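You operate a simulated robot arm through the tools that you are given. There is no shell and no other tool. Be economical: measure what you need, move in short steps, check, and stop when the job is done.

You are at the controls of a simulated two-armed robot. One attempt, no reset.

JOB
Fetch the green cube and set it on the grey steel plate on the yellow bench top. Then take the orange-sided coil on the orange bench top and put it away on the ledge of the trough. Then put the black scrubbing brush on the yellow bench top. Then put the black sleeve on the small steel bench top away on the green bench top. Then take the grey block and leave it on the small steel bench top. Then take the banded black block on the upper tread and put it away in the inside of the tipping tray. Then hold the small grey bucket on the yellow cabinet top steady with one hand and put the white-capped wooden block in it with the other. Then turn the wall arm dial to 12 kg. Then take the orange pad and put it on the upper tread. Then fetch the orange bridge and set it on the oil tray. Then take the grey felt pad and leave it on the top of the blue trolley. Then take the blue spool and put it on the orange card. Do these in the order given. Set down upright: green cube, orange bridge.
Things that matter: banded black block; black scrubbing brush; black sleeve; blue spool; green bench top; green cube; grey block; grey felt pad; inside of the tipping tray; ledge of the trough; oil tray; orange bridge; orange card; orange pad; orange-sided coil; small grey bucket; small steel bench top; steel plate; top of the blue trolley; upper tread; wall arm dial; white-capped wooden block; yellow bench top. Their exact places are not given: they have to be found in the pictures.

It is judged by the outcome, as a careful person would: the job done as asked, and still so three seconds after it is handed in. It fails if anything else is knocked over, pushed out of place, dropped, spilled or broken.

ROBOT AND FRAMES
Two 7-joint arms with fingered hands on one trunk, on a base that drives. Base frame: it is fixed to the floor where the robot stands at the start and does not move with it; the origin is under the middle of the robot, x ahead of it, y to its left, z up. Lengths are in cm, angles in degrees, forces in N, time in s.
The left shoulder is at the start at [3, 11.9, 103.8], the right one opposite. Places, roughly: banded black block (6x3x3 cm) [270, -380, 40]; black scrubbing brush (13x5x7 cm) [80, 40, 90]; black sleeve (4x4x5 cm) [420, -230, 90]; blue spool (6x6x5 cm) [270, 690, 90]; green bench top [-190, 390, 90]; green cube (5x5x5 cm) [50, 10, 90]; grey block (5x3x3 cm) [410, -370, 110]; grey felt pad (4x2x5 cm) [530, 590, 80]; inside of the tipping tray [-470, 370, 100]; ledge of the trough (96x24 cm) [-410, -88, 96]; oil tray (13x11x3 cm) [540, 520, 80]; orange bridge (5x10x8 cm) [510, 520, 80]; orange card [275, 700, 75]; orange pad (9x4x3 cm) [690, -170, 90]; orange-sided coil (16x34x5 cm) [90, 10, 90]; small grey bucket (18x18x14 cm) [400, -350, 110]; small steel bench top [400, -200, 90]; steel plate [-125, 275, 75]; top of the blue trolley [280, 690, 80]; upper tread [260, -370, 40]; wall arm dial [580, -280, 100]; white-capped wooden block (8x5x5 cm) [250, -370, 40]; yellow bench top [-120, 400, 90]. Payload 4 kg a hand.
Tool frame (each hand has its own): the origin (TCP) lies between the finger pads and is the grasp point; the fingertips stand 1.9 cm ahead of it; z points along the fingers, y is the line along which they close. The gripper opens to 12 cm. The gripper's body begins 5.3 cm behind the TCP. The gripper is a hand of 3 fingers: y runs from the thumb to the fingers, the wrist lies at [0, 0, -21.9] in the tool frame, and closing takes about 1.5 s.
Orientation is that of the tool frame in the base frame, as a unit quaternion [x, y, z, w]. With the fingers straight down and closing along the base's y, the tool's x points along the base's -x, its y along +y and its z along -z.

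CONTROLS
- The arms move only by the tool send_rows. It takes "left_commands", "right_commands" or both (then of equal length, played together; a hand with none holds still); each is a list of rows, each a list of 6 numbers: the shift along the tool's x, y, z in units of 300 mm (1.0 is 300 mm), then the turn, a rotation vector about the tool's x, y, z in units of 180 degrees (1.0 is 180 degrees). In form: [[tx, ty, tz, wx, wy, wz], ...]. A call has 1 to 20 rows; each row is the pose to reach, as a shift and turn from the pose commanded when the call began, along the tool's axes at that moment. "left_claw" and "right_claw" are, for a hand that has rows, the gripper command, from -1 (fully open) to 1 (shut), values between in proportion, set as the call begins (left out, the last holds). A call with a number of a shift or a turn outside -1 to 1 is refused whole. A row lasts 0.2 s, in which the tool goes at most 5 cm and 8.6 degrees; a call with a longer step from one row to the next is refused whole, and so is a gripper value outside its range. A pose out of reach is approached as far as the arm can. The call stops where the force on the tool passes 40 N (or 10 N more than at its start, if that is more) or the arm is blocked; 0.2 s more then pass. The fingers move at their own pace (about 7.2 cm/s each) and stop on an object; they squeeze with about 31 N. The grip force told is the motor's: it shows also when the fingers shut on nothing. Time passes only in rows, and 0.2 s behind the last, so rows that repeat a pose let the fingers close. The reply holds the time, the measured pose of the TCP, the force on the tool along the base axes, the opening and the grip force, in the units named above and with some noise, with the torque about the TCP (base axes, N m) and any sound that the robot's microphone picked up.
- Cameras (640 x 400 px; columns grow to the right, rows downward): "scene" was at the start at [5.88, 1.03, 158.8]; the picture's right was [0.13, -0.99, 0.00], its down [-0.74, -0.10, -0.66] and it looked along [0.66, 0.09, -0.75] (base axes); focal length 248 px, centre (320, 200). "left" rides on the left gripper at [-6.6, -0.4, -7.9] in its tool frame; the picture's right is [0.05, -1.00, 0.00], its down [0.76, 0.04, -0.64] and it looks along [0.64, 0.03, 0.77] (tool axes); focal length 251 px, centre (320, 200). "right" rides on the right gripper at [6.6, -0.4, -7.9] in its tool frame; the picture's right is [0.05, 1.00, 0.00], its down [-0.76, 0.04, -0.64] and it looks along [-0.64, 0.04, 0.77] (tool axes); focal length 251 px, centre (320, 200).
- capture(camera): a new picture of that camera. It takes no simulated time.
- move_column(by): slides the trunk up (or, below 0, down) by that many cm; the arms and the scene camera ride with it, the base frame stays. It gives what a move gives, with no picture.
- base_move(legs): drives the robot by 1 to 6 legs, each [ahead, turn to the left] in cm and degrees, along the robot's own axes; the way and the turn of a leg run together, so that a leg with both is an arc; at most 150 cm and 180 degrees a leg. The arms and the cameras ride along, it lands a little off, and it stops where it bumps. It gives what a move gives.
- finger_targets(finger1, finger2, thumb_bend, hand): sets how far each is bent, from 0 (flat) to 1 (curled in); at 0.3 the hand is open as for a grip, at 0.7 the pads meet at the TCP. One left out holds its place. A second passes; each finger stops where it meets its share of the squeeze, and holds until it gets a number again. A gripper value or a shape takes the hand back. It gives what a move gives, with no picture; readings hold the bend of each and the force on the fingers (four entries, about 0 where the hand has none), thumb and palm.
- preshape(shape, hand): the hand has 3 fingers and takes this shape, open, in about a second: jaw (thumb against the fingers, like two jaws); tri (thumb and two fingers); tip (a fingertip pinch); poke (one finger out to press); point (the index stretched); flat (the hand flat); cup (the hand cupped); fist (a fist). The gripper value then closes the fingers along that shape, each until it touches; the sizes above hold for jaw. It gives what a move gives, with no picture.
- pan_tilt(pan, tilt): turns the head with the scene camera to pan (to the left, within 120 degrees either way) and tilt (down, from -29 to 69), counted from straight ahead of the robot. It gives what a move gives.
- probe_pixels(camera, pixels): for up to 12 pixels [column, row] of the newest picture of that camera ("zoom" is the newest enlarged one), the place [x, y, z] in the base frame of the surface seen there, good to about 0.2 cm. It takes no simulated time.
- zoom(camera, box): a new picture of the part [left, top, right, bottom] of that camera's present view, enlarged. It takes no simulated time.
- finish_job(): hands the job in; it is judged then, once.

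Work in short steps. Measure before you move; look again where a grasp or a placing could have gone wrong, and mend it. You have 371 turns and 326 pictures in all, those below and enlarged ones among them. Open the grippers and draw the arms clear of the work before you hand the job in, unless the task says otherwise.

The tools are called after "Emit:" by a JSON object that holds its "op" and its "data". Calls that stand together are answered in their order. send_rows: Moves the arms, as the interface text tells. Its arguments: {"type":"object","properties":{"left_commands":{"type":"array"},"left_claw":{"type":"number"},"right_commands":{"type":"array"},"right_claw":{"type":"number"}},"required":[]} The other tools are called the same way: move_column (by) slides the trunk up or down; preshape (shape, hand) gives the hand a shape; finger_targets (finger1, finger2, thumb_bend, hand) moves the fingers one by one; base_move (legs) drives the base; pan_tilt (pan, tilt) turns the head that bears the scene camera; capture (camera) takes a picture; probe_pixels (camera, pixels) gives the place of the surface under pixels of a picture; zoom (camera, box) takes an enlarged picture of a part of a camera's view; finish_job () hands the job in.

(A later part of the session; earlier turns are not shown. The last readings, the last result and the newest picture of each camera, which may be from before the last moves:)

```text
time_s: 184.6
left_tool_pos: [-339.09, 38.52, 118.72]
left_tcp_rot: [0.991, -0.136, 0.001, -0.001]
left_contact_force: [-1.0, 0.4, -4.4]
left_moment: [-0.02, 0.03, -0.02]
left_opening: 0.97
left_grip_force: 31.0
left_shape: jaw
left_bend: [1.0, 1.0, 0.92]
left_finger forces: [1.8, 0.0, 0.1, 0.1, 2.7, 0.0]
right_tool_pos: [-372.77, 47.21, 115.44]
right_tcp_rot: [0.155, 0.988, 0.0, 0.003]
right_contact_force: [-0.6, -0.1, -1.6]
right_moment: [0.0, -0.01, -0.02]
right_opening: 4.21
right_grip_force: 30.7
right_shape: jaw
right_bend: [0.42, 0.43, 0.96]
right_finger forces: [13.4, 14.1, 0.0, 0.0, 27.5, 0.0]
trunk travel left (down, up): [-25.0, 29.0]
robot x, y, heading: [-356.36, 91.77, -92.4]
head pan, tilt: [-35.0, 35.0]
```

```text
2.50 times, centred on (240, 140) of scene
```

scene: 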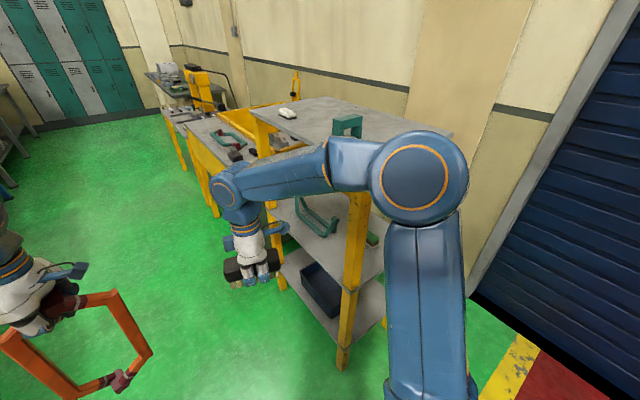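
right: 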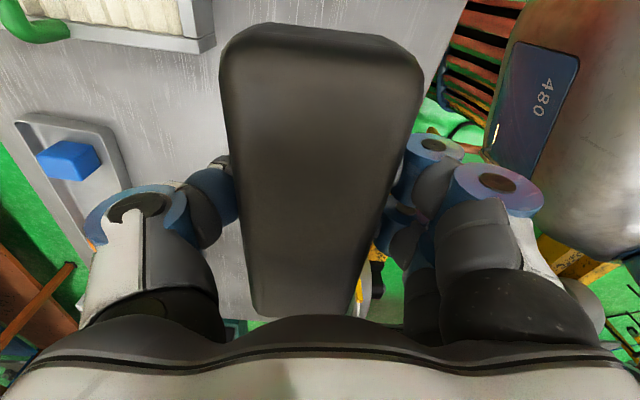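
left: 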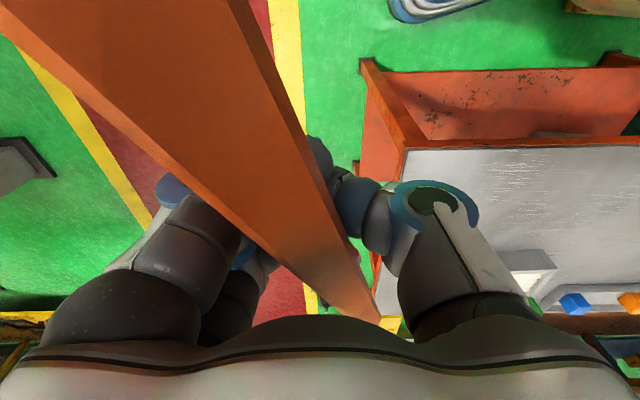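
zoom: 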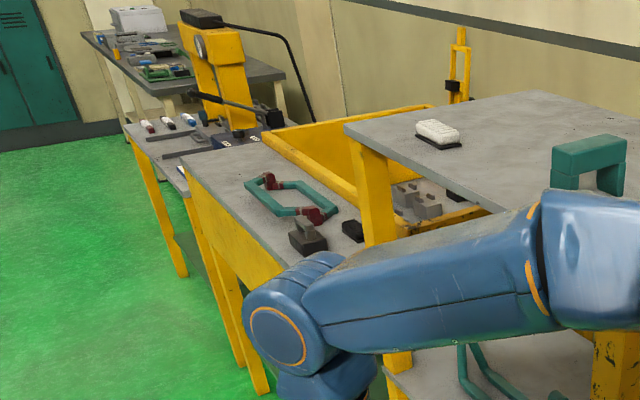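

Ledge spans x -396…-420, z 97, with free room at its far part (y≈-105…-135). I raise the trunk and drive there, turning to face it from a distance.

Emit:
{"op": "move_column", "data": {"by": 25}}

Emit:
{"op": "base_move", "data": {"legs": [[0, 12], [150, 0], [40, 0], [8, -20], [-8, -20]]}}

Emit:
{"op": "base_move", "data": {"legs": [[-20, -20], [15, -20], [-15, -15]]}}

Emit:
{"op": "pan_tilt", "data": {"pan": 0, "tilt": 45}}

Emit:
{"op": "capture", "data": {"camera": "scene"}}

```text
time_s: 187.2
left_tool_pos: [-339.0, 38.51, 143.59]
left_tcp_rot: [0.991, -0.136, 0.002, 0.0]
left_contact_force: [-0.2, 0.8, -4.3]
left_moment: [0.0, -0.02, 0.03]
left_opening: 0.97
left_grip_force: 30.8
left_shape: jaw
left_bend: [1.0, 1.0, 0.92]
left_finger forces: [1.8, 0.0, 0.0, 0.0, 3.0, 0.0]
right_tool_pos: [-372.76, 47.17, 140.4]
right_tcp_rot: [0.154, 0.988, 0.001, 0.001]
right_contact_force: [0.3, -0.1, -0.2]
right_moment: [0.01, 0.02, -0.01]
right_opening: 4.25
right_grip_force: 30.5
right_shape: jaw
right_bend: [0.42, 0.43, 0.96]
right_finger forces: [13.4, 14.2, 0.0, 0.0, 27.4, 0.0]
trunk travel left (down, up): [-50.0, 4.0]
robot x, y, heading: [-356.45, 91.45, -92.4]
head pan, tilt: [-35.0, 35.0]
```

```text
time_s: 199.8
left_tool_pos: [-330.31, -154.18, 143.5]
left_tcp_rot: [0.93, -0.367, 0.001, -0.002]
left_contact_force: [1.7, -0.8, -4.4]
left_moment: [-0.01, 0.04, 0.0]
left_opening: 0.98
left_grip_force: 31.3
left_shape: jaw
left_bend: [1.0, 1.0, 0.92]
left_finger forces: [1.6, 0.0, 0.1, 0.0, 1.9, 0.0]
right_tool_pos: [-356.22, -130.9, 140.49]
right_tcp_rot: [0.384, 0.923, 0.001, 0.0]
right_contact_force: [0.2, -0.6, -1.5]
right_moment: [0.05, 0.01, -0.02]
right_opening: 4.21
right_grip_force: 31.1
right_shape: jaw
right_bend: [0.42, 0.43, 0.96]
right_finger forces: [12.8, 13.5, 0.2, 0.0, 26.4, 0.0]
trunk travel left (down, up): [-50.0, 4.0]
robot x, y, heading: [-318.43, -100.72, -121.1]
head pan, tilt: [-35.0, 35.0]
```

```text
time_s: 203.4
left_tool_pos: [-354.67, -110.9, 143.4]
left_tcp_rot: [-0.658, 0.753, -0.002, 0.0]
left_contact_force: [-0.9, -1.0, -3.8]
left_moment: [0.02, 0.04, 0.02]
left_opening: 0.99
left_grip_force: 31.7
left_shape: jaw
left_bend: [1.0, 1.0, 0.92]
left_finger forces: [1.5, 0.0, 0.0, 0.0, 1.9, 0.0]
right_tool_pos: [-350.49, -76.16, 140.45]
right_tcp_rot: [0.765, 0.644, 0.001, 0.001]
right_contact_force: [0.0, -1.1, -1.7]
right_moment: [0.03, -0.06, 0.02]
right_opening: 4.22
right_grip_force: 31.0
right_shape: jaw
right_bend: [0.42, 0.43, 0.97]
right_finger forces: [13.2, 13.4, 0.0, 0.1, 26.5, 0.0]
trunk travel left (down, up): [-50.0, 4.0]
robot x, y, heading: [-303.66, -91.37, -175.5]
head pan, tilt: [-35.0, 35.0]
```

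```text
time_s: 204.4
left_tool_pos: [-354.32, -110.29, 143.59]
left_tcp_rot: [-0.657, 0.754, -0.003, -0.002]
left_contact_force: [0.2, 0.2, -3.8]
left_moment: [0.0, 0.0, 0.02]
left_opening: 0.96
left_grip_force: 30.7
left_shape: jaw
left_bend: [1.0, 1.0, 0.92]
left_finger forces: [0.5, 0.1, 0.1, 0.0, 1.3, 0.0]
right_tool_pos: [-350.25, -75.8, 140.42]
right_tcp_rot: [0.765, 0.644, 0.001, 0.003]
right_contact_force: [-0.2, 0.6, -1.2]
right_moment: [0.0, -0.03, -0.01]
right_opening: 4.2
right_grip_force: 31.1
right_shape: jaw
right_bend: [0.42, 0.43, 0.97]
right_finger forces: [13.3, 13.7, 0.0, 0.0, 27.1, 0.0]
trunk travel left (down, up): [-50.0, 4.0]
robot x, y, heading: [-303.66, -91.38, -175.6]
head pan, tilt: [0.0, 45.0]
```

```text
254 pictures are left
```

scene: 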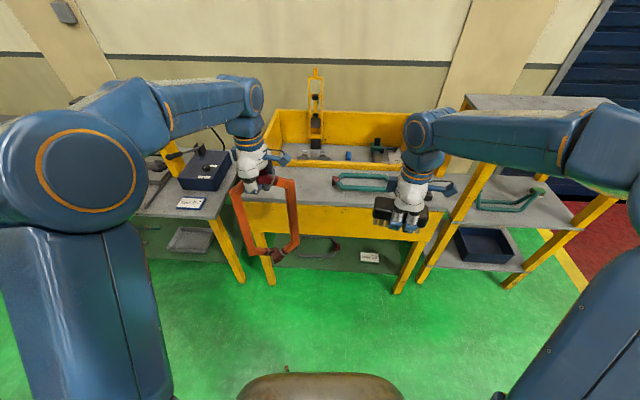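

I measure the free part of the ledge and how my coil hangs.

Emit:
{"op": "probe_pixels", "data": {"camera": "scene", "pixels": [[310, 200], [310, 178], [335, 183], [338, 178], [250, 195], [275, 170], [295, 172], [265, 253], [292, 185], [240, 190], [292, 240], [277, 255]]}}

Emit:
{"op": "zoom", "data": {"camera": "scene", "box": [190, 120, 440, 280]}}

Emit:
{"op": "capture", "data": {"camera": "left"}}

```text
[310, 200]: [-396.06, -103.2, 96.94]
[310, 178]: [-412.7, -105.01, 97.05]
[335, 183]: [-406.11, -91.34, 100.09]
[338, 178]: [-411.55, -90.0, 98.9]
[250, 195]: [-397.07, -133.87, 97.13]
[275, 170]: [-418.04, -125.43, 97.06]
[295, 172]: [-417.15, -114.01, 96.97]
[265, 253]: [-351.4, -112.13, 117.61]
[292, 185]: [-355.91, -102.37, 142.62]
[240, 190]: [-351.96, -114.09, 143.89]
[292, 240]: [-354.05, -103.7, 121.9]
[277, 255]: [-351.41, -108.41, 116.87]
```

```text
2.50 times, centred on (315, 200) of scene
```

zoom: 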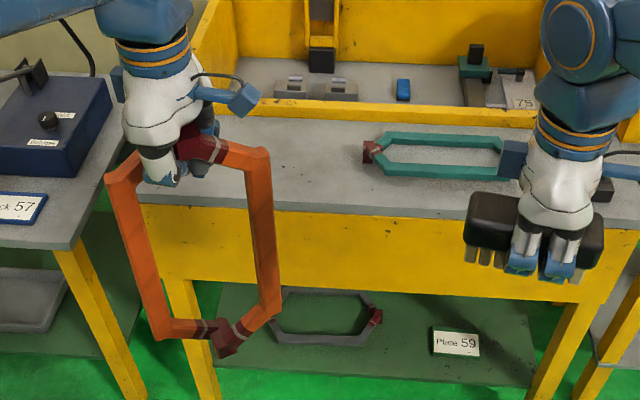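

```text
252 pictures are left
```

left: 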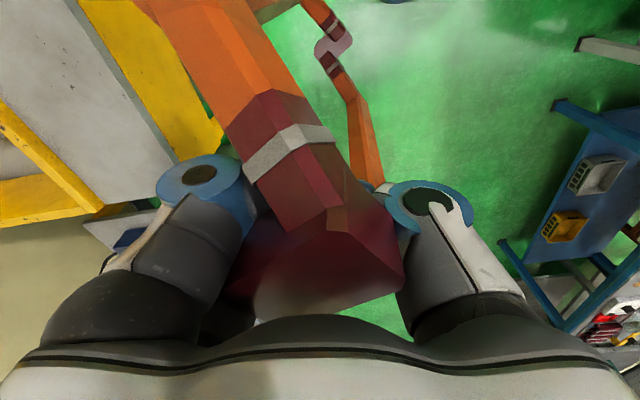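

Free ledge: y -93…-134, x -396…-420. I will stand the coil's lower end at y≈-130 and tip it over toward +y so it lies along the ledge. First drive closer.

Emit:
{"op": "base_move", "data": {"legs": [[0, 9], [57, 0], [0, -12]]}}

Emit:
{"op": "capture", "data": {"camera": "scene"}}

```text
time_s: 209.1
left_tool_pos: [-411.22, -121.7, 143.63]
left_tcp_rot: [-0.64, 0.768, -0.002, -0.001]
left_contact_force: [0.2, 0.7, -3.6]
left_moment: [0.03, 0.02, 0.0]
left_opening: 0.98
left_grip_force: 30.7
left_shape: jaw
left_bend: [1.0, 1.0, 0.93]
left_finger forces: [1.0, 0.0, 0.0, 0.0, 2.5, 0.0]
right_tool_pos: [-405.53, -87.25, 140.52]
right_tcp_rot: [0.78, 0.625, 0.0, 0.003]
right_contact_force: [0.2, 0.6, -2.3]
right_moment: [-0.02, -0.04, -0.01]
right_opening: 4.21
right_grip_force: 31.3
right_shape: jaw
right_bend: [0.42, 0.43, 0.97]
right_finger forces: [12.9, 13.5, 0.1, 0.1, 26.4, 0.0]
trunk travel left (down, up): [-50.0, 4.0]
robot x, y, heading: [-359.79, -106.9, -178.4]
head pan, tilt: [0.0, 45.0]
```

```text
251 pictures are left
```

scene: 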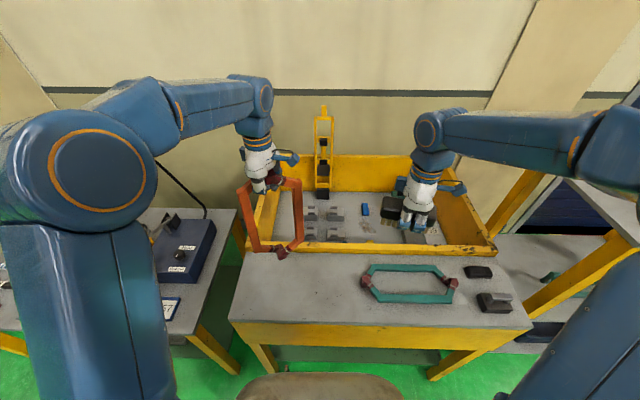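

Rotate the left hand 90° so the coil's plane crosses the ledge, and shift it over y≈-130.

Emit:
{"op": "send_rows", "data": {"left_commands": [[0.02, -0.013, 0, 0, 0, -0.042], [0.04, -0.026, 0, 0, 0, -0.084], [0.06, -0.039, 0, 0, 0, -0.126], [0.08, -0.052, 0, 0, 0, -0.168], [0.1, -0.065, 0, 0, 0, -0.21], [0.125, -0.078, 0, 0, 0, -0.252], [0.15, -0.091, 0, 0, 0, -0.294], [0.175, -0.104, 0, 0, 0, -0.336], [0.2, -0.117, 0, 0, 0, -0.378], [0.22, -0.13, 0, 0, 0, -0.42], [0.24, -0.143, 0, 0, 0, -0.46], [0.253, -0.155, 0, 0, 0, -0.5]]}}

Emit:
{"op": "capture", "data": {"camera": "scene"}}

```text
time_s: 211.7
left_tool_pos: [-408.17, -130.1, 143.62]
left_tcp_rot: [0.996, -0.09, 0.0, 0.003]
left_contact_force: [-0.2, -0.2, -3.8]
left_moment: [0.0, -0.01, 0.0]
left_opening: 0.97
left_grip_force: 30.9
left_shape: jaw
left_bend: [1.0, 1.0, 0.93]
left_finger forces: [1.9, 0.0, 0.1, 0.0, 2.3, 0.0]
right_tool_pos: [-405.59, -87.36, 140.47]
right_tcp_rot: [0.78, 0.626, -0.001, 0.003]
right_contact_force: [0.5, -0.1, -1.8]
right_moment: [0.01, 0.0, 0.02]
right_opening: 4.2
right_grip_force: 31.0
right_shape: jaw
right_bend: [0.42, 0.43, 0.97]
right_finger forces: [13.3, 13.6, 0.1, 0.0, 26.9, 0.1]
trunk travel left (down, up): [-50.0, 4.0]
robot x, y, heading: [-359.73, -107.18, -178.3]
head pan, tilt: [0.0, 45.0]
```

```text
250 pictures are left
```

scene: 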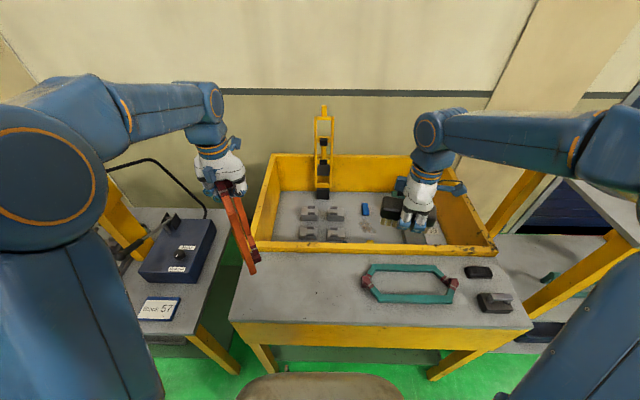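

I probe the hanging coil's ends.

Emit:
{"op": "probe_pixels", "data": {"camera": "scene", "pixels": [[253, 270], [248, 262], [240, 225], [232, 200], [250, 235], [243, 200], [237, 186]]}}

Emit:
{"op": "zoom", "data": {"camera": "scene", "box": [180, 130, 300, 290]}}

```text
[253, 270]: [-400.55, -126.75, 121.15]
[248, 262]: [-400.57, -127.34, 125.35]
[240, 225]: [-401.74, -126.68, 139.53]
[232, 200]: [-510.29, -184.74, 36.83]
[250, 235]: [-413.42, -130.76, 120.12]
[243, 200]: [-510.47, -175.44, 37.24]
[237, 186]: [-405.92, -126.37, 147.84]
```

```text
2.50 times, centred on (240, 210) of scene
```

zoom: 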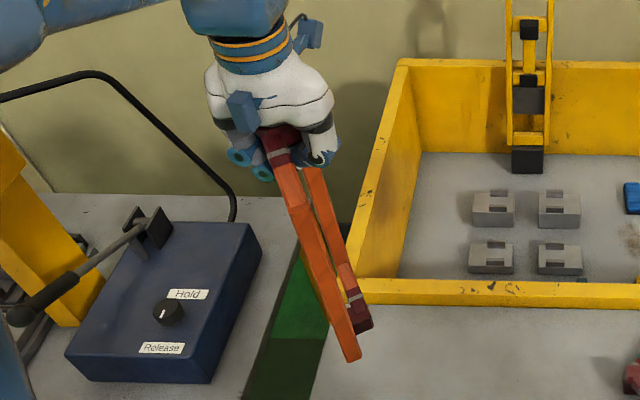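

The coil hangs in the right plane, bottom at z≈117. I lower it until its end touches the ledge.

Emit:
{"op": "send_rows", "data": {"left_commands": [[0, 0, 0.15, 0, 0, 0], [0, 0, 0.3, 0, 0, 0], [0, 0, 0.45, 0, 0, 0], [0, 0, 0.55, 0, 0, 0], [0, 0, 0.62, 0, 0, 0]]}}

Emit:
{"op": "zoom", "data": {"camera": "scene", "box": [180, 130, 380, 330]}}

```text
time_s: 212.9
left_tool_pos: [-407.91, -130.17, 125.06]
left_tcp_rot: [0.996, -0.09, 0.0, 0.003]
left_contact_force: [-0.3, 1.4, 4.8]
left_moment: [-0.01, -0.04, -0.01]
left_opening: 0.97
left_grip_force: 31.0
left_shape: jaw
left_bend: [1.0, 1.0, 0.93]
left_finger forces: [0.0, 0.0, 0.0, 0.0, 0.3, 4.3]
right_tool_pos: [-405.58, -87.36, 140.56]
right_tcp_rot: [0.78, 0.625, 0.0, 0.002]
right_contact_force: [0.0, 0.1, -1.8]
right_moment: [-0.01, 0.0, -0.01]
right_opening: 4.23
right_grip_force: 31.0
right_shape: jaw
right_bend: [0.42, 0.43, 0.97]
right_finger forces: [13.3, 13.5, 0.0, 0.1, 26.9, 0.0]
trunk travel left (down, up): [-50.0, 4.0]
robot x, y, heading: [-359.85, -107.07, -178.3]
head pan, tilt: [0.0, 45.0]
```

```text
2.00 times, centred on (280, 230) of scene
```

zoom: 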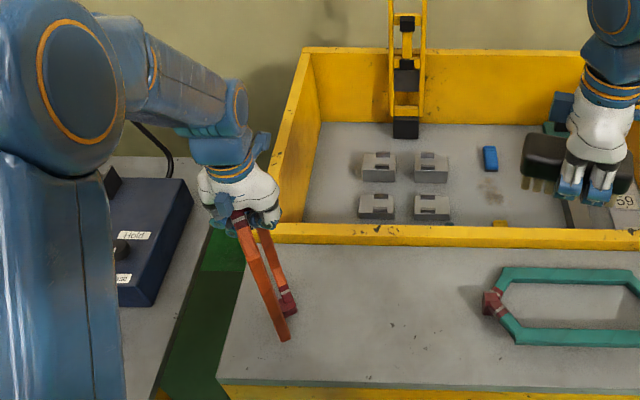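

Contact made. I probe where the lower end stands.

Emit:
{"op": "probe_pixels", "data": {"camera": "zoom", "pixels": [[289, 303], [283, 337], [295, 290], [250, 255], [262, 240], [490, 305]]}}

```text
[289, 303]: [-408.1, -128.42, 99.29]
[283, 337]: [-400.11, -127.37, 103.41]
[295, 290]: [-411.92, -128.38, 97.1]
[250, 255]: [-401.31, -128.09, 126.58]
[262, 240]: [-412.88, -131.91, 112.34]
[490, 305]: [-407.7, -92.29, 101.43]
```

The end stands at (-408,-128.5). I tip the coil over toward +y along an arc, tilting the hand with it, first half.

Emit:
{"op": "send_rows", "data": {"left_commands": [[-0.021, -0.115, 0, -0.03, 0, 0], [-0.039, -0.213, 0.013, -0.06, 0, 0], [-0.06, -0.328, 0.047, -0.09, 0, 0], [-0.079, -0.436, 0.087, -0.13, 0, 0], [-0.098, -0.541, 0.147, -0.17, 0, 0], [-0.116, -0.636, 0.213, -0.21, 0, 0]]}}

Emit:
{"op": "zoom", "data": {"camera": "scene", "box": [180, 130, 380, 330]}}

```text
time_s: 213.7
left_tool_pos: [-408.24, -120.36, 124.02]
left_tcp_rot: [0.987, -0.092, -0.018, 0.133]
left_contact_force: [0.4, 5.2, 18.9]
left_moment: [-0.09, -0.23, 0.12]
left_opening: 0.97
left_grip_force: 30.5
left_shape: jaw
left_bend: [1.0, 1.0, 0.93]
left_finger forces: [0.1, 0.1, 0.1, 0.1, 0.1, 20.0]
right_tool_pos: [-405.52, -87.1, 140.43]
right_tcp_rot: [0.781, 0.625, -0.001, 0.003]
right_contact_force: [-0.5, -0.3, -1.4]
right_moment: [0.02, -0.04, 0.02]
right_opening: 4.22
right_grip_force: 31.1
right_shape: jaw
right_bend: [0.42, 0.43, 0.97]
right_finger forces: [13.4, 13.6, 0.0, 0.1, 26.9, 0.0]
trunk travel left (down, up): [-50.0, 4.0]
robot x, y, heading: [-359.87, -106.81, -178.4]
head pan, tilt: [0.0, 45.0]
stopped in row 4 (left hand): the force on the tool passed its limit (the readings are from after the stop); the commanded pose is now the measured one
```

```text
2.00 times, centred on (280, 230) of scene
```

zoom: 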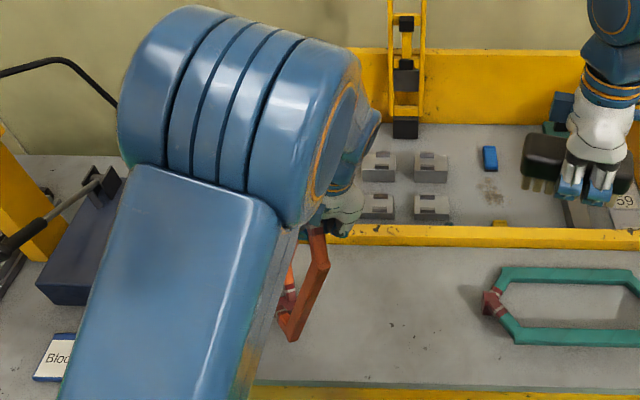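

The palm pressed on the standing coil; I ease up and follow a wider arc.

Emit:
{"op": "send_rows", "data": {"left_commands": [[-0.009, -0.04, -0.045, 0, 0, 0], [-0.018, -0.077, -0.09, 0, 0, 0], [-0.03, -0.15, -0.067, -0.015, 0, 0], [-0.041, -0.223, -0.044, -0.03, 0, 0], [-0.054, -0.305, -0.015, -0.05, 0, 0], [-0.067, -0.386, 0.015, -0.07, 0, 0], [-0.078, -0.461, 0.058, -0.09, 0, 0], [-0.089, -0.536, 0.102, -0.11, 0, 0]]}}

Emit:
{"op": "zoom", "data": {"camera": "scene", "box": [180, 130, 380, 330]}}

Emit:
{"op": "capture", "data": {"camera": "right"}}

```text
time_s: 215.6
left_tool_pos: [-407.87, -106.18, 116.5]
left_tcp_rot: [0.949, -0.084, -0.025, 0.302]
left_contact_force: [0.0, 1.3, -1.1]
left_moment: [-0.09, -0.06, -0.02]
left_opening: 0.95
left_grip_force: 30.7
left_shape: jaw
left_bend: [1.0, 1.0, 0.93]
left_finger forces: [0.1, 0.0, 0.0, 0.1, 2.0, 1.1]
right_tool_pos: [-405.79, -86.27, 140.46]
right_tcp_rot: [0.783, 0.622, 0.004, -0.006]
right_contact_force: [-0.7, 17.6, -1.0]
right_moment: [0.21, -0.05, 0.46]
right_opening: 4.34
right_grip_force: 31.4
right_shape: jaw
right_bend: [0.45, 0.42, 0.94]
right_finger forces: [10.3, 20.7, 0.0, 0.0, 29.2, 0.0]
trunk travel left (down, up): [-50.0, 4.0]
robot x, y, heading: [-359.91, -106.74, -178.4]
head pan, tilt: [0.0, 45.0]
stopped in row 8 (right hand): the force on the tool passed its limit (the readings are from after the stop); the commanded pose is now the measured one
```

```text
2.00 times, centred on (280, 230) of scene
```

zoom: 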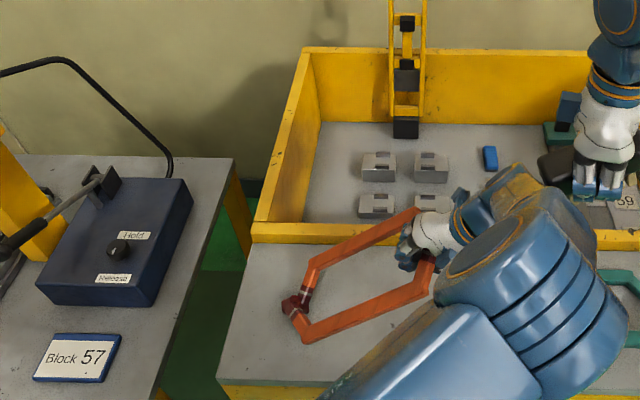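

```text
245 pictures are left
```

right: 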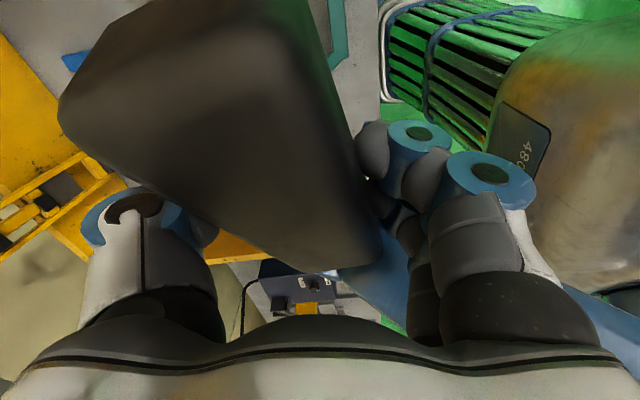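

The left wrist touched the brush in the right hand; I move the right hand away to the right first.

Emit:
{"op": "send_rows", "data": {"right_commands": [[0.137, 0.037, -0.02, 0, 0, 0], [0.274, 0.074, -0.04, 0, 0, 0], [0.41, 0.11, -0.04, 0, 0, 0], [0.547, 0.147, -0.04, 0, 0, 0]]}}

Emit:
{"op": "capture", "data": {"camera": "scene"}}

Emit:
{"op": "capture", "data": {"camera": "right"}}

```text
time_s: 216.6
left_tool_pos: [-407.83, -105.92, 116.54]
left_tcp_rot: [0.949, -0.087, -0.027, 0.301]
left_contact_force: [1.2, 0.5, -0.9]
left_moment: [-0.05, 0.0, -0.03]
left_opening: 0.99
left_grip_force: 30.6
left_shape: jaw
left_bend: [1.0, 1.0, 0.93]
left_finger forces: [0.0, 0.1, 0.0, 0.0, 3.1, 0.3]
right_tool_pos: [-397.19, -71.9, 141.69]
right_tcp_rot: [0.781, 0.624, 0.001, -0.004]
right_contact_force: [0.5, -1.5, -0.7]
right_moment: [0.0, 0.0, -0.01]
right_opening: 4.24
right_grip_force: 30.9
right_shape: jaw
right_bend: [0.43, 0.42, 0.96]
right_finger forces: [11.4, 15.9, 0.0, 0.0, 27.2, 0.1]
trunk travel left (down, up): [-50.0, 4.0]
robot x, y, heading: [-359.63, -107.46, -178.2]
head pan, tilt: [0.0, 45.0]
```

```text
244 pictures are left
```

scene: 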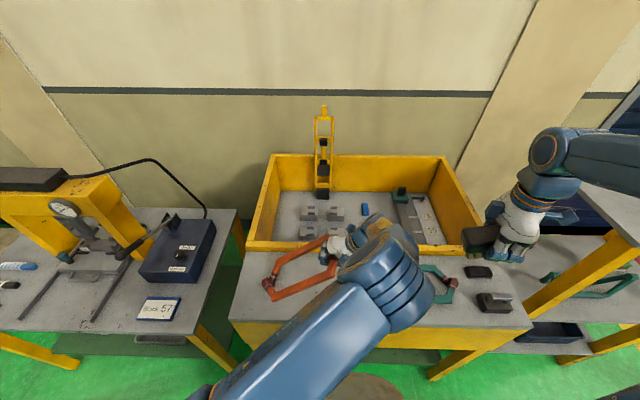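

```text
243 pictures are left
```

right: 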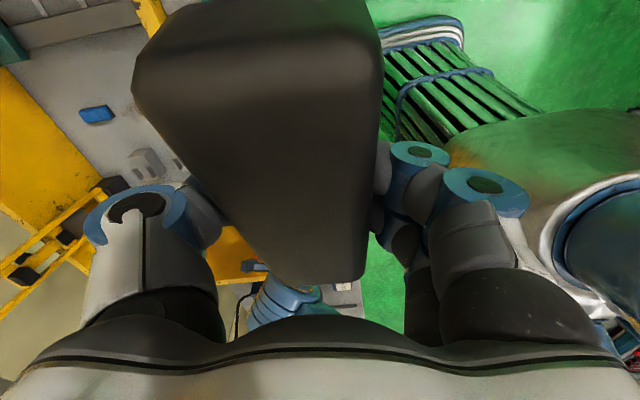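

Right hand is clear with the brush still held. I continue laying the coil down.

Emit:
{"op": "send_rows", "data": {"left_commands": [[-0.009, -0.079, 0.026, -0.01, 0, 0], [-0.017, -0.154, 0.055, -0.02, 0, 0], [-0.024, -0.228, 0.097, -0.03, 0, 0], [-0.031, -0.303, 0.141, -0.04, 0, 0], [-0.035, -0.37, 0.197, -0.045, 0, 0], [-0.038, -0.427, 0.243, -0.05, 0, 0]]}}

Emit:
{"op": "zoom", "data": {"camera": "scene", "box": [220, 190, 500, 340]}}

Emit:
{"op": "capture", "data": {"camera": "left"}}

```text
time_s: 218.0
left_tool_pos: [-407.89, -99.73, 103.08]
left_tcp_rot: [0.923, -0.084, -0.034, 0.375]
left_contact_force: [-0.1, 0.4, -1.4]
left_moment: [-0.03, 0.02, -0.03]
left_opening: 0.96
left_grip_force: 31.3
left_shape: jaw
left_bend: [1.0, 1.0, 0.93]
left_finger forces: [0.1, 0.1, 0.0, 0.1, 1.9, 0.1]
right_tool_pos: [-397.44, -71.81, 141.87]
right_tcp_rot: [0.782, 0.623, 0.002, -0.005]
right_contact_force: [-0.2, 0.0, -0.8]
right_moment: [-0.03, 0.01, -0.02]
right_opening: 4.28
right_grip_force: 31.3
right_shape: jaw
right_bend: [0.43, 0.42, 0.96]
right_finger forces: [11.5, 15.9, 0.0, 0.0, 27.3, 0.0]
trunk travel left (down, up): [-50.0, 4.0]
robot x, y, heading: [-359.6, -106.97, -178.4]
head pan, tilt: [0.0, 45.0]
```

```text
2.29 times, centred on (360, 265) of scene
```

zoom: 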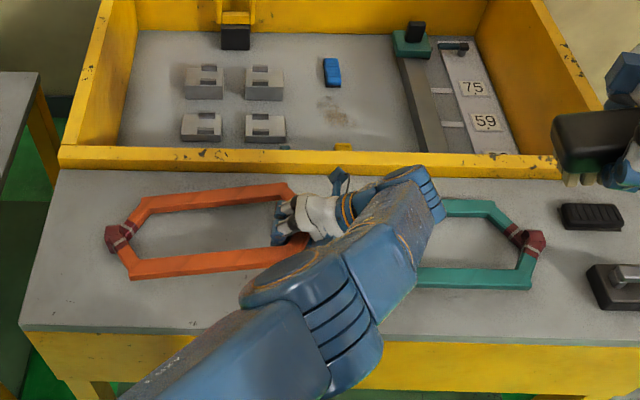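

```text
241 pictures are left
```

left: 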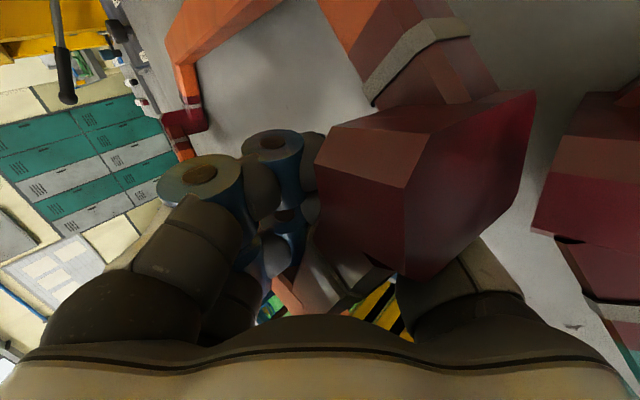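

Coil is almost flat on the ledge. I probe its end positions and the held end's height.

Emit:
{"op": "probe_pixels", "data": {"camera": "zoom", "pixels": [[122, 238], [145, 203], [133, 270], [280, 192], [260, 258], [70, 240], [200, 198], [200, 265], [220, 230], [420, 275]]}}

Emit:
{"op": "probe_pixels", "data": {"camera": "left", "pixels": [[380, 150], [480, 130], [460, 220], [600, 180], [395, 50], [540, 260]]}}

```text
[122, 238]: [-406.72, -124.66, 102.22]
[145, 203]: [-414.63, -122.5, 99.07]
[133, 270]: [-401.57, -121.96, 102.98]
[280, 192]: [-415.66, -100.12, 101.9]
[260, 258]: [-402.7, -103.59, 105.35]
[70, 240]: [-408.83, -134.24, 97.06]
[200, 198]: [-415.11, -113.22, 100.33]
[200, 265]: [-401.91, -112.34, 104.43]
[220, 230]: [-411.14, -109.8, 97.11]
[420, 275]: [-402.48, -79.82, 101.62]
```

```text
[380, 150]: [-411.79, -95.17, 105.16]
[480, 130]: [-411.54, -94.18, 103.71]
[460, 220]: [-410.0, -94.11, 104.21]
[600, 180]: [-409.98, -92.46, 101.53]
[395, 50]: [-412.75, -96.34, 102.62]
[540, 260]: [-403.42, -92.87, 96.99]
```

There is 8 cm free beyond the far end, so I push the coil 4 cm that way while lowering, clear of the green coil.

Emit:
{"op": "send_rows", "data": {"left_commands": [[0.008, 0.012, 0.05, 0, 0, 0], [0.016, 0.024, 0.1, 0, 0, 0], [0.024, 0.036, 0.151, 0, 0, 0]]}}

Emit:
{"op": "zoom", "data": {"camera": "scene", "box": [220, 190, 500, 340]}}

Emit:
{"op": "probe_pixels", "data": {"camera": "zoom", "pixels": [[100, 238], [120, 238], [125, 270], [230, 260], [255, 258], [270, 192], [200, 198], [310, 200]]}}

```text
time_s: 218.8
left_tool_pos: [-407.81, -103.71, 100.59]
left_tcp_rot: [0.922, -0.085, -0.034, 0.375]
left_contact_force: [0.1, 1.2, -1.5]
left_moment: [-0.02, -0.01, -0.02]
left_opening: 0.98
left_grip_force: 30.9
left_shape: jaw
left_bend: [1.0, 1.0, 0.93]
left_finger forces: [0.0, 0.0, 0.1, 0.0, 2.0, 0.0]
right_tool_pos: [-397.37, -71.8, 141.83]
right_tcp_rot: [0.782, 0.624, 0.001, -0.004]
right_contact_force: [0.9, 0.1, -1.2]
right_moment: [0.0, 0.03, -0.01]
right_opening: 4.26
right_grip_force: 31.5
right_shape: jaw
right_bend: [0.43, 0.42, 0.96]
right_finger forces: [11.4, 15.9, 0.1, 0.1, 27.3, 0.0]
trunk travel left (down, up): [-50.0, 4.0]
robot x, y, heading: [-359.79, -106.99, -178.3]
head pan, tilt: [0.0, 45.0]
```

```text
2.29 times, centred on (360, 265) of scene
```

zoom: 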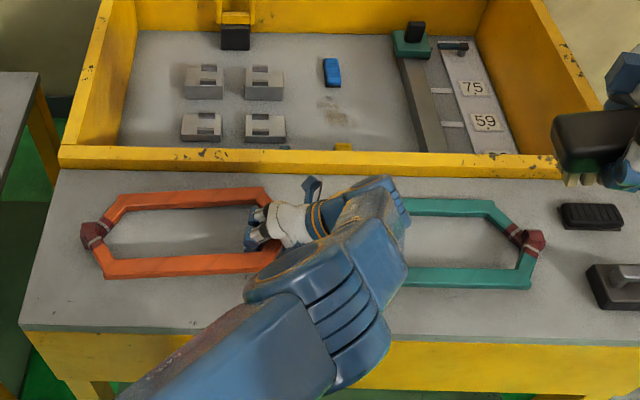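

```text
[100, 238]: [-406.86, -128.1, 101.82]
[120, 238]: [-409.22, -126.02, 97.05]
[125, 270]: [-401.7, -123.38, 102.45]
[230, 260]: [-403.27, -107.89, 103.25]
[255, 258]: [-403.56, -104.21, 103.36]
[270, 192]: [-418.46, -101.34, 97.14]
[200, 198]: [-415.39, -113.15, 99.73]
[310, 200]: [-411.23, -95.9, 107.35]
```

I bring the hand upright again about the held end, so that it can open without the thumb pressing on the ledge.

Emit:
{"op": "send_rows", "data": {"left_commands": [[-0.002, -0.011, -0.005, 0.04, 0, 0], [-0.004, -0.022, -0.01, 0.08, 0, 0], [-0.006, -0.034, -0.015, 0.12, 0, 0], [-0.009, -0.045, -0.02, 0.16, 0, 0], [-0.011, -0.056, -0.025, 0.2, 0, 0], [-0.013, -0.068, -0.029, 0.235, 0, 0]]}}

Emit:
{"op": "zoom", "data": {"camera": "scene", "box": [220, 190, 500, 340]}}

Emit:
{"op": "capture", "data": {"camera": "left"}}

```text
time_s: 220.2
left_tool_pos: [-407.93, -101.52, 100.0]
left_tcp_rot: [0.996, -0.091, -0.002, 0.017]
left_contact_force: [-0.2, 0.0, -1.9]
left_moment: [-0.04, 0.01, 0.05]
left_opening: 0.97
left_grip_force: 31.1
left_shape: jaw
left_bend: [1.0, 1.0, 0.93]
left_finger forces: [0.1, 0.0, 0.0, 0.0, 1.6, 0.1]
right_tool_pos: [-397.44, -71.99, 141.83]
right_tcp_rot: [0.782, 0.623, 0.001, -0.004]
right_contact_force: [0.9, -1.2, -0.8]
right_moment: [0.01, 0.01, -0.01]
right_opening: 4.26
right_grip_force: 30.9
right_shape: jaw
right_bend: [0.43, 0.42, 0.96]
right_finger forces: [11.5, 15.9, 0.0, 0.0, 27.2, 0.0]
trunk travel left (down, up): [-50.0, 4.0]
robot x, y, heading: [-359.69, -107.41, -178.3]
head pan, tilt: [0.0, 45.0]
```

```text
2.29 times, centred on (360, 265) of scene
```

zoom: 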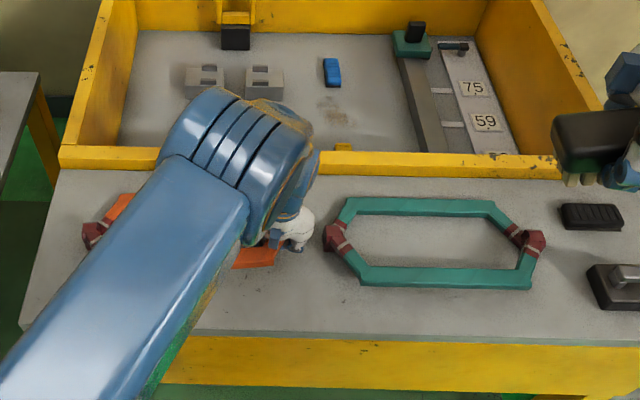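

```text
238 pictures are left
```

left: 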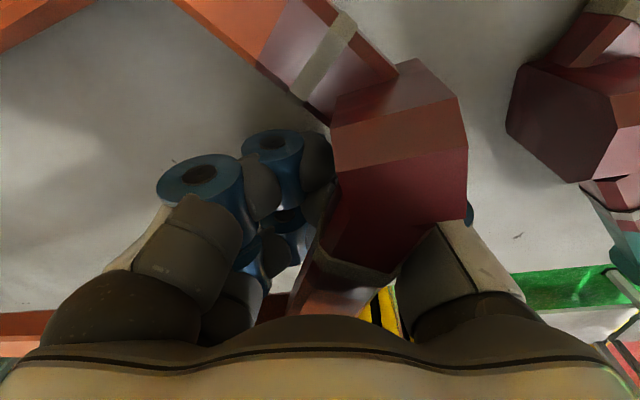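

Upright now, knuckle between fingers and thumb. Lower slightly, open to ~5 cm, then lift out.

Emit:
{"op": "send_rows", "data": {"left_commands": [[0, 0, 0.02, 0, 0, 0], [0, 0, 0.02, 0, 0, 0], [0, 0, 0.02, 0, 0, 0], [0, 0, 0.02, 0, 0, 0], [0, 0, 0.02, 0, 0, 0]], "left_claw": 0.1}}

Emit:
{"op": "capture", "data": {"camera": "left"}}

```text
time_s: 221.4
left_tool_pos: [-407.84, -101.51, 99.26]
left_tcp_rot: [0.996, -0.091, 0.0, 0.017]
left_contact_force: [0.5, -0.2, 0.3]
left_moment: [0.01, 0.0, 0.01]
left_opening: 5.37
left_grip_force: 0.0
left_shape: jaw
left_bend: [0.35, 0.35, 0.95]
left_finger forces: [0.0, 0.0, 0.1, 0.0, 0.0, 0.0]
right_tool_pos: [-397.37, -71.8, 141.92]
right_tcp_rot: [0.782, 0.623, 0.001, -0.004]
right_contact_force: [-0.2, -0.9, -1.9]
right_moment: [-0.04, 0.02, 0.04]
right_opening: 4.26
right_grip_force: 30.7
right_shape: jaw
right_bend: [0.43, 0.42, 0.96]
right_finger forces: [11.3, 15.9, 0.1, 0.0, 27.1, 0.0]
trunk travel left (down, up): [-50.0, 4.0]
robot x, y, heading: [-359.72, -106.75, -178.1]
head pan, tilt: [0.0, 45.0]
```

```text
237 pictures are left
```

left: 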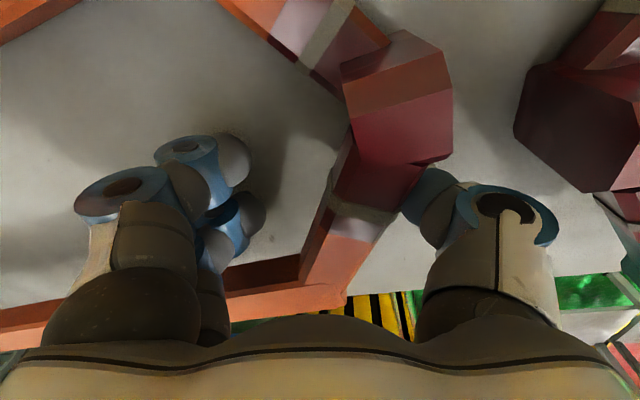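

Released and clear on both sides; lift straight up.

Emit:
{"op": "send_rows", "data": {"left_commands": [[0, 0, -0.1, 0, 0, 0], [0, 0, -0.25, 0, 0, 0], [0, 0, -0.4, 0, 0, 0], [0, 0, -0.55, 0, 0, 0], [0, 0, -0.7, 0, 0, 0], [0.1, 0.03, -0.8, 0, 0, 0], [0.2, 0.06, -0.9, 0, 0, 0], [0.35, 0.06, -0.95, 0, 0, 0]]}}

Emit:
{"op": "capture", "data": {"camera": "scene"}}

```text
time_s: 223.2
left_tool_pos: [-397.5, -104.02, 127.65]
left_tcp_rot: [0.996, -0.09, -0.002, 0.018]
left_contact_force: [0.9, -0.2, 0.4]
left_moment: [0.03, 0.05, -0.01]
left_opening: 5.35
left_grip_force: 0.1
left_shape: jaw
left_bend: [0.35, 0.35, 0.95]
left_finger forces: [0.0, 0.0, 0.0, 0.0, 0.0, 0.0]
right_tool_pos: [-397.24, -71.86, 141.84]
right_tcp_rot: [0.782, 0.623, 0.001, -0.005]
right_contact_force: [0.2, -0.7, -1.9]
right_moment: [-0.01, 0.0, 0.01]
right_opening: 4.26
right_grip_force: 30.5
right_shape: jaw
right_bend: [0.43, 0.42, 0.96]
right_finger forces: [11.4, 15.8, 0.1, 0.0, 27.2, 0.0]
trunk travel left (down, up): [-50.0, 4.0]
robot x, y, heading: [-359.42, -107.15, -178.1]
head pan, tilt: [0.0, 45.0]
```

```text
236 pictures are left
```

scene: 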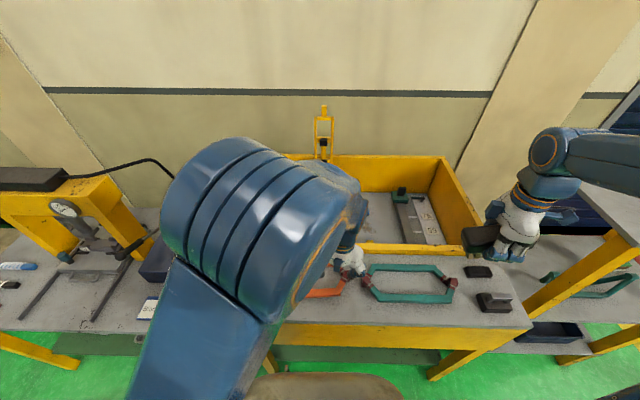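

The coil is down. I bring the left arm back to an easy place on its own side and look at the ledge.

Emit:
{"op": "send_rows", "data": {"left_commands": [[0.016, 0.14, 0, 0, 0, 0], [0.032, 0.28, 0, 0, 0, 0], [0.048, 0.42, 0, 0, 0, 0], [0.064, 0.56, 0, 0, 0, 0], [0.08, 0.7, 0, 0, 0, 0], [0.097, 0.84, 0, 0, 0, 0]], "left_claw": -1}}

Emit:
{"op": "capture", "data": {"camera": "scene"}}

```text
time_s: 224.6
left_tool_pos: [-399.31, -129.74, 128.65]
left_tcp_rot: [0.996, -0.091, -0.002, 0.016]
left_contact_force: [0.2, -0.3, -0.4]
left_moment: [0.02, -0.01, -0.07]
left_opening: 11.99
left_grip_force: 0.1
left_shape: jaw
left_bend: [0.3, 0.3, 0.3]
left_finger forces: [0.1, 0.0, 0.0, 0.1, 0.0, 0.0]
right_tool_pos: [-397.44, -71.92, 141.78]
right_tcp_rot: [0.782, 0.623, 0.002, -0.005]
right_contact_force: [-1.1, -0.9, -1.6]
right_moment: [-0.01, -0.02, 0.02]
right_opening: 4.28
right_grip_force: 30.7
right_shape: jaw
right_bend: [0.43, 0.42, 0.96]
right_finger forces: [11.5, 15.7, 0.0, 0.1, 27.2, 0.0]
trunk travel left (down, up): [-50.0, 4.0]
robot x, y, heading: [-359.59, -107.25, -178.2]
head pan, tilt: [0.0, 45.0]
```

```text
235 pictures are left
```

scene: 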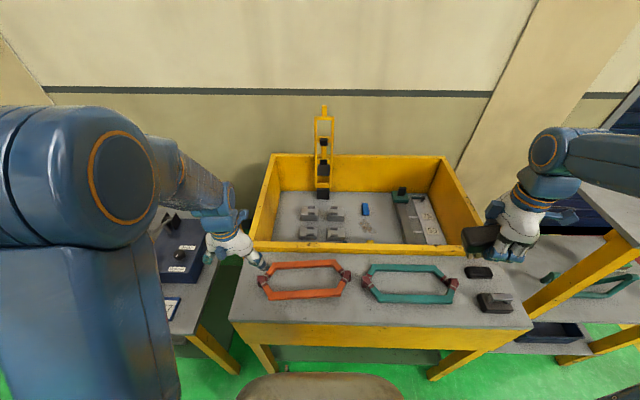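

The coil lies flat on the ledge. Now to the yellow bench with the brush: back off and swing round.

Emit:
{"op": "base_move", "data": {"legs": [[-50, 0], [-25, -20], [-25, -20], [25, -17], [25, -17], [30, -14]]}}

Emit:
{"op": "move_column", "data": {"by": -25}}

Emit:
{"op": "capture", "data": {"camera": "scene"}}

```text
time_s: 228.2
left_tool_pos: [-345.01, -125.45, 128.82]
left_tcp_rot: [0.991, -0.129, -0.002, 0.017]
left_contact_force: [-0.8, -0.2, 0.5]
left_moment: [0.02, 0.02, 0.02]
left_opening: 11.99
left_grip_force: 0.2
left_shape: jaw
left_bend: [0.3, 0.3, 0.3]
left_finger forces: [0.1, 0.0, 0.0, 0.0, 0.0, 0.0]
right_tool_pos: [-338.73, -68.22, 142.06]
right_tcp_rot: [0.803, 0.596, -0.001, -0.006]
right_contact_force: [1.0, 0.4, -1.4]
right_moment: [-0.02, 0.06, 0.01]
right_opening: 4.25
right_grip_force: 31.2
right_shape: jaw
right_bend: [0.43, 0.42, 0.96]
right_finger forces: [11.4, 15.9, 0.0, 0.1, 27.3, 0.1]
trunk travel left (down, up): [-50.0, 4.0]
robot x, y, heading: [-304.19, -106.54, 178.2]
head pan, tilt: [0.0, 45.0]
stopped in leg 2: the robot was blocked; the commanded pose is now the measured one
```

```text
time_s: 230.8
left_tool_pos: [-344.98, -125.32, 103.83]
left_tcp_rot: [0.991, -0.129, -0.002, 0.017]
left_contact_force: [0.0, -0.4, 0.0]
left_moment: [-0.02, 0.02, -0.01]
left_opening: 12.01
left_grip_force: 0.0
left_shape: jaw
left_bend: [0.3, 0.3, 0.3]
left_finger forces: [0.0, 0.0, 0.1, 0.0, 0.0, 0.1]
right_tool_pos: [-338.94, -68.28, 117.1]
right_tcp_rot: [0.803, 0.595, 0.0, -0.006]
right_contact_force: [-0.7, -0.7, -0.6]
right_moment: [0.02, 0.01, -0.01]
right_opening: 4.27
right_grip_force: 30.8
right_shape: jaw
right_bend: [0.43, 0.42, 0.96]
right_finger forces: [11.4, 15.9, 0.0, 0.0, 27.3, 0.0]
trunk travel left (down, up): [-25.0, 29.0]
robot x, y, heading: [-303.88, -106.08, 177.8]
head pan, tilt: [0.0, 45.0]
```

```text
234 pictures are left
```

scene: 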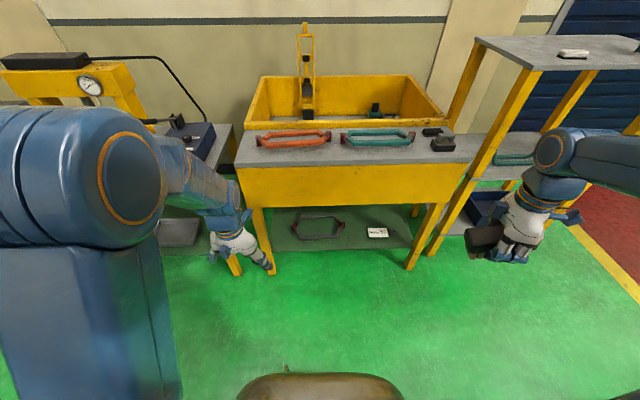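

Something is behind me; I look back before moving further.

Emit:
{"op": "pan_tilt", "data": {"pan": -118, "tilt": 45}}

Emit:
{"op": "capture", "data": {"camera": "scene"}}

Emit:
{"op": "pan_tilt", "data": {"pan": 118, "tilt": 45}}

Emit:
{"op": "capture", "data": {"camera": "scene"}}

```text
time_s: 232.8
left_tool_pos: [-345.06, -125.36, 103.74]
left_tcp_rot: [0.991, -0.129, -0.002, 0.017]
left_contact_force: [0.5, 0.3, 0.3]
left_moment: [0.01, 0.02, -0.02]
left_opening: 12.01
left_grip_force: 0.1
left_shape: jaw
left_bend: [0.3, 0.3, 0.3]
left_finger forces: [0.0, 0.1, 0.0, 0.1, 0.0, 0.1]
right_tool_pos: [-338.86, -68.21, 116.85]
right_tcp_rot: [0.803, 0.595, -0.001, -0.005]
right_contact_force: [0.6, -0.5, -1.0]
right_moment: [0.01, 0.0, 0.03]
right_opening: 4.29
right_grip_force: 31.1
right_shape: jaw
right_bend: [0.43, 0.42, 0.96]
right_finger forces: [11.4, 15.9, 0.0, 0.0, 27.2, 0.1]
trunk travel left (down, up): [-25.0, 29.0]
robot x, y, heading: [-303.71, -106.15, 177.9]
head pan, tilt: [-118.0, 45.0]
```

```text
233 pictures are left
```

scene: 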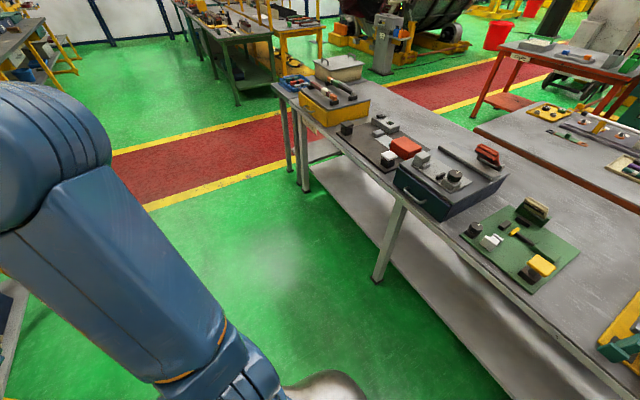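

```text
time_s: 236.1
left_tool_pos: [-345.15, -125.45, 103.64]
left_tcp_rot: [0.992, -0.128, -0.002, 0.017]
left_contact_force: [0.4, -0.2, 0.9]
left_moment: [0.04, 0.0, 0.02]
left_opening: 11.96
left_grip_force: 0.1
left_shape: jaw
left_bend: [0.3, 0.3, 0.3]
left_finger forces: [0.1, 0.0, 0.0, 0.1, 0.1, 0.0]
right_tool_pos: [-339.02, -68.25, 116.86]
right_tcp_rot: [0.803, 0.596, -0.001, -0.005]
right_contact_force: [0.5, -0.2, -1.5]
right_moment: [0.0, 0.0, -0.03]
right_opening: 4.24
right_grip_force: 31.3
right_shape: jaw
right_bend: [0.43, 0.42, 0.96]
right_finger forces: [11.4, 15.9, 0.0, 0.0, 27.3, 0.1]
trunk travel left (down, up): [-25.0, 29.0]
robot x, y, heading: [-303.85, -106.7, 178.0]
head pan, tilt: [118.0, 45.0]
```

```text
232 pictures are left
```

scene: 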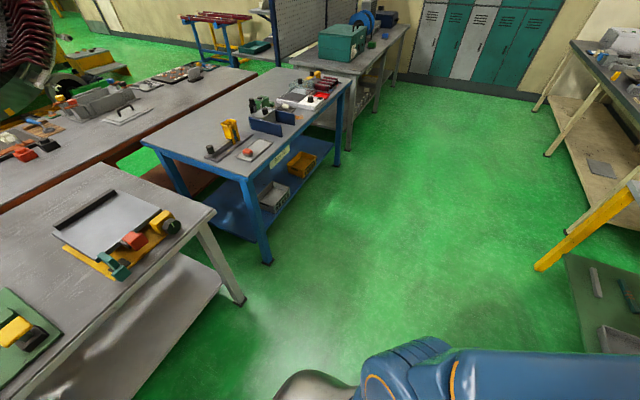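

I probe the grey bench's edge behind me.

Emit:
{"op": "probe_pixels", "data": {"camera": "scene", "pixels": [[214, 212], [242, 303], [150, 300], [60, 375], [268, 262], [330, 160], [300, 370], [240, 175]]}}

```text
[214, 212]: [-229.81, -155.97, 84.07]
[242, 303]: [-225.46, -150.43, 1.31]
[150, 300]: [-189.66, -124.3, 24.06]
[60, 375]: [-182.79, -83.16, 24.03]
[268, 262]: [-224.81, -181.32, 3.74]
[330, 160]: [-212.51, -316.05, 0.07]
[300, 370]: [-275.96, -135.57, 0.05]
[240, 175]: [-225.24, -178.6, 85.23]
```

The bench is 74 cm behind, so that stop was the turning quirk. I turn in small arcs.

Emit:
{"op": "base_move", "data": {"legs": [[8, -20], [-8, -20], [5, -5]]}}

Emit:
{"op": "base_move", "data": {"legs": [[8, -20], [-8, -20], [5, -3]]}}

```text
time_s: 237.1
left_tool_pos: [-348.75, -121.38, 103.66]
left_tcp_rot: [0.985, -0.173, -0.001, 0.019]
left_contact_force: [-0.5, 0.9, -0.2]
left_moment: [-0.01, -0.01, 0.0]
left_opening: 11.97
left_grip_force: 0.0
left_shape: jaw
left_bend: [0.3, 0.3, 0.3]
left_finger forces: [0.1, 0.0, 0.0, 0.0, 0.0, 0.0]
right_tool_pos: [-337.55, -64.99, 116.7]
right_tcp_rot: [0.83, 0.558, 0.0, -0.002]
right_contact_force: [-1.6, 0.7, -1.5]
right_moment: [0.0, -0.05, 0.04]
right_opening: 4.25
right_grip_force: 30.7
right_shape: jaw
right_bend: [0.43, 0.42, 0.96]
right_finger forces: [11.5, 15.7, 0.1, 0.0, 27.3, 0.0]
trunk travel left (down, up): [-25.0, 29.0]
robot x, y, heading: [-305.89, -106.52, 173.7]
head pan, tilt: [118.0, 45.0]
stopped in leg 1: the robot was blocked; the commanded pose is now the measured one
```

```text
time_s: 238.2
left_tool_pos: [-354.24, -113.5, 103.63]
left_tcp_rot: [0.965, -0.261, -0.004, 0.018]
left_contact_force: [-0.2, 0.5, -0.4]
left_moment: [-0.02, -0.03, -0.01]
left_opening: 12.01
left_grip_force: 0.1
left_shape: jaw
left_bend: [0.3, 0.3, 0.3]
left_finger forces: [0.0, 0.0, 0.0, 0.0, 0.1, 0.0]
right_tool_pos: [-332.88, -60.0, 116.77]
right_tcp_rot: [0.877, 0.481, 0.001, -0.002]
right_contact_force: [1.1, 1.2, -1.7]
right_moment: [-0.11, 0.04, -0.02]
right_opening: 4.23
right_grip_force: 30.9
right_shape: jaw
right_bend: [0.43, 0.42, 0.96]
right_finger forces: [11.6, 15.8, 0.1, 0.1, 27.3, 0.0]
trunk travel left (down, up): [-25.0, 29.0]
robot x, y, heading: [-309.18, -106.67, 163.8]
head pan, tilt: [118.0, 45.0]
stopped in leg 1: the robot was blocked; the commanded pose is now the measured one
```

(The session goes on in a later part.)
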